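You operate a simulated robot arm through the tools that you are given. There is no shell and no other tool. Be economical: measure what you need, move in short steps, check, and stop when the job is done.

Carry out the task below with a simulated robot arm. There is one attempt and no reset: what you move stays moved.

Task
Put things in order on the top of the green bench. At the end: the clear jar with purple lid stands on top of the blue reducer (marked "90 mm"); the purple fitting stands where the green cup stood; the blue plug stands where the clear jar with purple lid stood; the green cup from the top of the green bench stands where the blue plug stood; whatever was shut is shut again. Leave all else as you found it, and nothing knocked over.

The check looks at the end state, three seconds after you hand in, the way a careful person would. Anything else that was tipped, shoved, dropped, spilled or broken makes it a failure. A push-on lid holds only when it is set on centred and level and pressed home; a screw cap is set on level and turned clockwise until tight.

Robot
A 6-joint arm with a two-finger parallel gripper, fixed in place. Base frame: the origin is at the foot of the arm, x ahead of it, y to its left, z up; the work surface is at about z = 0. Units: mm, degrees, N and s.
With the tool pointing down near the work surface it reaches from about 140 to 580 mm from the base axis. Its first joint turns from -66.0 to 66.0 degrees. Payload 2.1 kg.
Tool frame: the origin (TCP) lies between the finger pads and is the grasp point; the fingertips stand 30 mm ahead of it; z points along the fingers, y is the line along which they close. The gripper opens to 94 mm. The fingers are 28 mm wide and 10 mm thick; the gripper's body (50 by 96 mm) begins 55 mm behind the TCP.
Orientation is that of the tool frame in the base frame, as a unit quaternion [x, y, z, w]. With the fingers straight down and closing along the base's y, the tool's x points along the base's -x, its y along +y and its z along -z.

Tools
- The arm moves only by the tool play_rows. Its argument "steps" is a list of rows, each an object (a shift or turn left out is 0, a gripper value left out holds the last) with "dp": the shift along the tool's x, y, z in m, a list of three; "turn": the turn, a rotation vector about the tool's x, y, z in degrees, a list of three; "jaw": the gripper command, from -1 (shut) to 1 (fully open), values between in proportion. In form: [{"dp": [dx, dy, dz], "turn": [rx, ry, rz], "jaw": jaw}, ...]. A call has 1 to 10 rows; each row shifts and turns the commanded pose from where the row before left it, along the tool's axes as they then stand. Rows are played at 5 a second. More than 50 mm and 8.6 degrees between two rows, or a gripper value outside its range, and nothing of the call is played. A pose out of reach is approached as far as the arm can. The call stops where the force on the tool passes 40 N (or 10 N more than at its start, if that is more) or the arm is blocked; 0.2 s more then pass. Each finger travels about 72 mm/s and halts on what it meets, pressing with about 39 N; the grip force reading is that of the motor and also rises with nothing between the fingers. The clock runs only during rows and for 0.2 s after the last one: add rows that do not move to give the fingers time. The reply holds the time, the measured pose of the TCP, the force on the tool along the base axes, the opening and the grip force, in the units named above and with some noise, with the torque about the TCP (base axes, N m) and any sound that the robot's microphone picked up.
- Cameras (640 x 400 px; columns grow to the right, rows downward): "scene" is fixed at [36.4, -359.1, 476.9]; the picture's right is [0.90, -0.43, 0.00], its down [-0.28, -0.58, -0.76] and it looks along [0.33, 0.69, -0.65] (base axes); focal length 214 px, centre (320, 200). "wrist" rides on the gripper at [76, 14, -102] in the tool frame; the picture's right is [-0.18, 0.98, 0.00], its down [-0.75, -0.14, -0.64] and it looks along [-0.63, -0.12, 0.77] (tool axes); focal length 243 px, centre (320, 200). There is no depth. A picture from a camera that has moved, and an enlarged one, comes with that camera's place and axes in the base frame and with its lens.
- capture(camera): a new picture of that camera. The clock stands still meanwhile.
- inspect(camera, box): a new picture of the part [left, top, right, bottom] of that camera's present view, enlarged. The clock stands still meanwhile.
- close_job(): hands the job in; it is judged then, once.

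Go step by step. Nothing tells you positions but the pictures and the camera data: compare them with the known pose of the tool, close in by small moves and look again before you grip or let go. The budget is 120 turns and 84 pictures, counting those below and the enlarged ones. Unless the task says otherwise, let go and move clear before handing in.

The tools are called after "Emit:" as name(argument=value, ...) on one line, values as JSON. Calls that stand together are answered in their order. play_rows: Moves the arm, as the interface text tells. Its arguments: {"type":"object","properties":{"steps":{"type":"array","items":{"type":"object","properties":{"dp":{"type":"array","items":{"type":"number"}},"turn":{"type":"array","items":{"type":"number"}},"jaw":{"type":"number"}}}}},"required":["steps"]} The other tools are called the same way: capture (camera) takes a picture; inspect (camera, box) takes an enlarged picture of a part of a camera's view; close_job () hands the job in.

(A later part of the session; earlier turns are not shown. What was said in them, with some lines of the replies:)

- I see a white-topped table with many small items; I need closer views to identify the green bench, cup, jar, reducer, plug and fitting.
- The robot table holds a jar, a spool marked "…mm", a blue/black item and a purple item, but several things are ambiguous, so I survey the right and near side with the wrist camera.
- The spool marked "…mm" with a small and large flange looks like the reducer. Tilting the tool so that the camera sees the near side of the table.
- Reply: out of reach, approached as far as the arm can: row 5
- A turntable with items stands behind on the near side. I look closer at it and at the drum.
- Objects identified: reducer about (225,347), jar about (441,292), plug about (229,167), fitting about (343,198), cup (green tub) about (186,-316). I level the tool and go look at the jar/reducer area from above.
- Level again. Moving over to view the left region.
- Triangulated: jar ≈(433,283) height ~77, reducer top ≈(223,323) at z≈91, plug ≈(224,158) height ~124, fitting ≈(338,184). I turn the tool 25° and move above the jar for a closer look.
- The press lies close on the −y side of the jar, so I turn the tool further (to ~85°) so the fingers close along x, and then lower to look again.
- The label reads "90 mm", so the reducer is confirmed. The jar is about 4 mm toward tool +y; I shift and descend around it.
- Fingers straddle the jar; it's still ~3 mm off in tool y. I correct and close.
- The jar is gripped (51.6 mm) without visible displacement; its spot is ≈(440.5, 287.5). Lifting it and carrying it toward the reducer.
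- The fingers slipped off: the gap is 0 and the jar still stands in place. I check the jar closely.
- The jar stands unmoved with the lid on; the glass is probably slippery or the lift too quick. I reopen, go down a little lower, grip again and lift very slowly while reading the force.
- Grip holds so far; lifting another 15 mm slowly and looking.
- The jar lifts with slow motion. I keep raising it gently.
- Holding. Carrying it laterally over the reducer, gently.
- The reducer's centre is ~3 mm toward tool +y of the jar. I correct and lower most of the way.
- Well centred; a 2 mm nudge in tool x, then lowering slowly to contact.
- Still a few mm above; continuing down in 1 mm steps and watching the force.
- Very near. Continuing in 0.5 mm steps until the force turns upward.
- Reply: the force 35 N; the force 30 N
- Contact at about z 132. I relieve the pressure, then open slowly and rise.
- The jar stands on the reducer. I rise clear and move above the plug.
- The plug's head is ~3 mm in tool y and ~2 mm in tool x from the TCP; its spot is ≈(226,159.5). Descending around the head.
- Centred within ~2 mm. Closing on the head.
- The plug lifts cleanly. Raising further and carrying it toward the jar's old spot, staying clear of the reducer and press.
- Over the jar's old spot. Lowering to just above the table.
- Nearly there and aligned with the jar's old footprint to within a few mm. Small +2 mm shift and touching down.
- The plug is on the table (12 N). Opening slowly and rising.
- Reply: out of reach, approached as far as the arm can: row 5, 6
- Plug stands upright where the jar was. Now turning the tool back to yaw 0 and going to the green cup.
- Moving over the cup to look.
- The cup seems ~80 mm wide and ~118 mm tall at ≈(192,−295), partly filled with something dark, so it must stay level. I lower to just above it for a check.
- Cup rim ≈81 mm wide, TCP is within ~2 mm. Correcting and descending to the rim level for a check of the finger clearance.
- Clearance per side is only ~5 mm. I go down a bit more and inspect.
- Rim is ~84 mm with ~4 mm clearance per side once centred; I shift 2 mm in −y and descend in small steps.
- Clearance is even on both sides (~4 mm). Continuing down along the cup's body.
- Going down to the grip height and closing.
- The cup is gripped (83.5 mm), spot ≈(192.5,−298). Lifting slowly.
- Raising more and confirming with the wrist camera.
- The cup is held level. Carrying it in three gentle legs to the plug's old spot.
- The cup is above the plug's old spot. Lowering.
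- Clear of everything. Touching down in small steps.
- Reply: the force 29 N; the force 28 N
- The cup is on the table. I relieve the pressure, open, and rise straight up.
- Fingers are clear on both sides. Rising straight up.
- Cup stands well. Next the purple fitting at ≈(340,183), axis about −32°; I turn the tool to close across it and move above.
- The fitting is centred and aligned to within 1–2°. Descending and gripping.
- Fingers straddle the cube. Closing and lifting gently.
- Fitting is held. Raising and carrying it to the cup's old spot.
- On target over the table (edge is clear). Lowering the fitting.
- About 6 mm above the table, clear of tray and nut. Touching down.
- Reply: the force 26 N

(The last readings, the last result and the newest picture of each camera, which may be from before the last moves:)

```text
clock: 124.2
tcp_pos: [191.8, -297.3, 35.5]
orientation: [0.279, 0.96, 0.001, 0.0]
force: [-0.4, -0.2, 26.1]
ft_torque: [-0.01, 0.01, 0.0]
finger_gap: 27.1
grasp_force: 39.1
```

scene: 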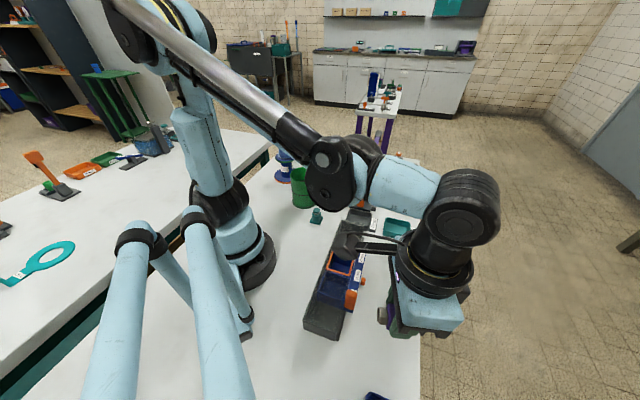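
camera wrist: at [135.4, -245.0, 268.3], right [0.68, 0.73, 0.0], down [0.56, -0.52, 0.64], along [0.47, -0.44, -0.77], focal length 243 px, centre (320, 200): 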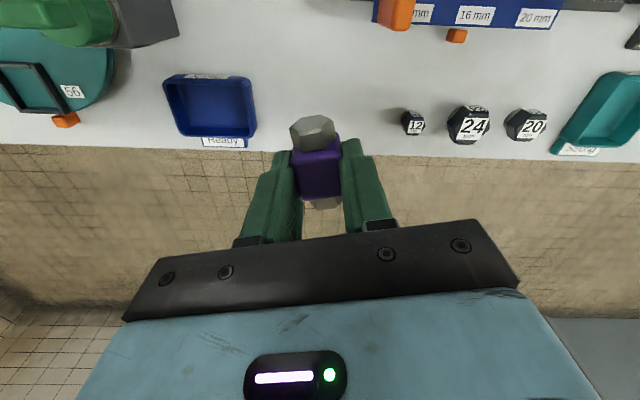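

Contact. Relieving, opening and rising.

Emit:
play_rows(steps=[{"dp": [0, 0, -0.0007]}, {}, {"jaw": -0.38}, {"jaw": -0.3}, {"jaw": -0.1}, {"jaw": 0.2}, {}, {}])

Emit:
play_rows(steps=[{"dp": [0, 0, -0.01]}, {"dp": [0, 0, -0.03]}, {"dp": [0, 0, -0.04]}, {"dp": [0, 0, -0.045]}, {"dp": [0, 0, -0.045]}, {"dp": [0, 0, -0.045]}, {"dp": [0, 0, -0.03]}, {}])

Emit:
capture(camera="wrist")

Emit:
capture(camera="scene")

```text
clock: 126.0
tcp_pos: [192.1, -296.3, 36.1]
orientation: [0.279, 0.96, 0.0, 0.0]
force: [0.7, -0.3, -0.3]
ft_torque: [-0.02, -0.01, 0.01]
finger_gap: 56.3
grasp_force: 0.0
```

```text
clock: 127.8
tcp_pos: [193.2, -297.4, 281.2]
orientation: [0.279, 0.96, 0.0, -0.001]
force: [0.3, 0.3, 0.8]
ft_torque: [-0.01, 0.05, 0.01]
finger_gap: 56.4
grasp_force: 0.0
```

```text
13 pictures are left
camera wrist: at [136.5, -243.4, 383.6], right [0.68, 0.73, 0.0], down [0.56, -0.52, 0.64], along [0.47, -0.44, -0.77], focal length 243 px, centre (320, 200)
```

wrist: 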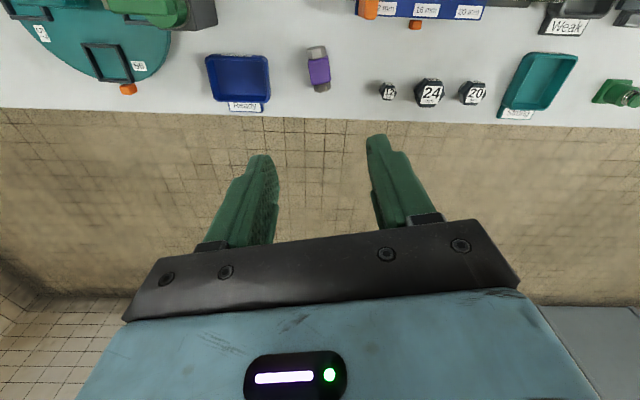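

```text
12 pictures are left
```

scene: 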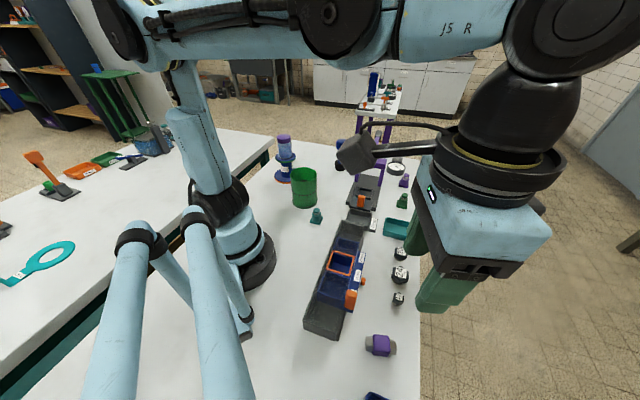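

The fitting rests where the cup stood. I move the arm clear and take one last look at everything.

Emit:
play_rows(steps=[{"dp": [0.01, 0.04, -0.02]}, {"dp": [0.01, 0.04, -0.02]}, {"dp": [0.01, 0.04, -0.02]}, {"dp": [0, 0.04, 0]}, {"dp": [0, 0.04, 0]}, {"dp": [0, 0.04, 0]}, {}])

Emit:
inspect(camera="scene", box=[260, 120, 420, 240])

Emit:
inspect(camera="scene", box=[290, 220, 450, 400])

```text
clock: 129.4
tcp_pos: [296.3, -78.9, 340.1]
orientation: [0.279, 0.96, 0.0, 0.0]
force: [0.2, 0.5, -0.2]
ft_torque: [0.07, -0.01, 0.04]
finger_gap: 56.5
grasp_force: 0.1
```

```text
3.33 times, centred on (340, 180) of scene
camera zoom: at [36.4, -359.1, 476.9], right [0.9, -0.43, 0.0], down [-0.28, -0.58, -0.76], along [0.33, 0.69, -0.65], focal length 715 px, centre (253, 267)
```

zoom: 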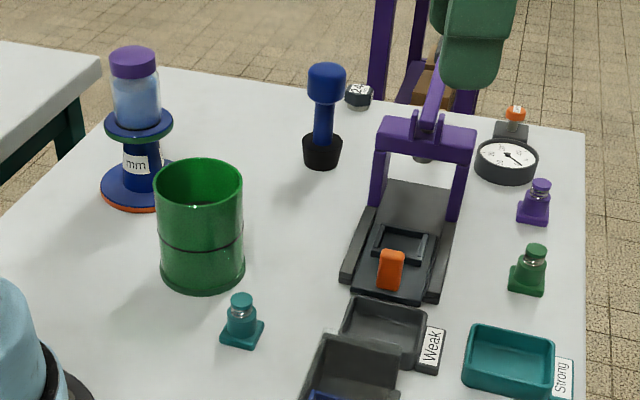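

```text
2.22 times, centred on (370, 310) of scene
camera zoom: at [36.4, -359.1, 476.9], right [0.9, -0.43, 0.0], down [-0.28, -0.58, -0.76], along [0.33, 0.69, -0.65], focal length 477 px, centre (209, -44)
```

zoom: 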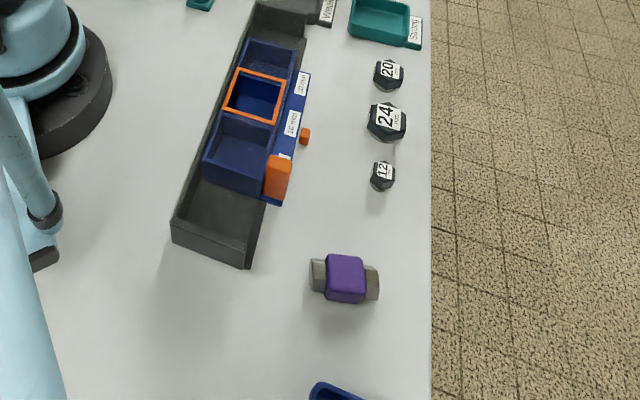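

Everything stands in its required place and the other items look unmoved, so I hand in.

Emit:
close_job()

```text
The job is handed in.
```

I've handed the job in, with all four objects upright and in their assigned places in the last pictures.

- **Jar:** it stands on top of the blue reducer marked "90 mm", with its purple lid still on. My first lift slipped off it; the jar stayed standing in place, and the second, slower lift held.
- **Blue plug:** it stands where the jar was.
- **Green cup:** it stands where the plug was.
- **Purple fitting:** it rests where the cup was, lying on its side as I found it.

I opened nothing, so there was nothing to shut again. The other items on the bench looked unmoved, and the arm is clear.
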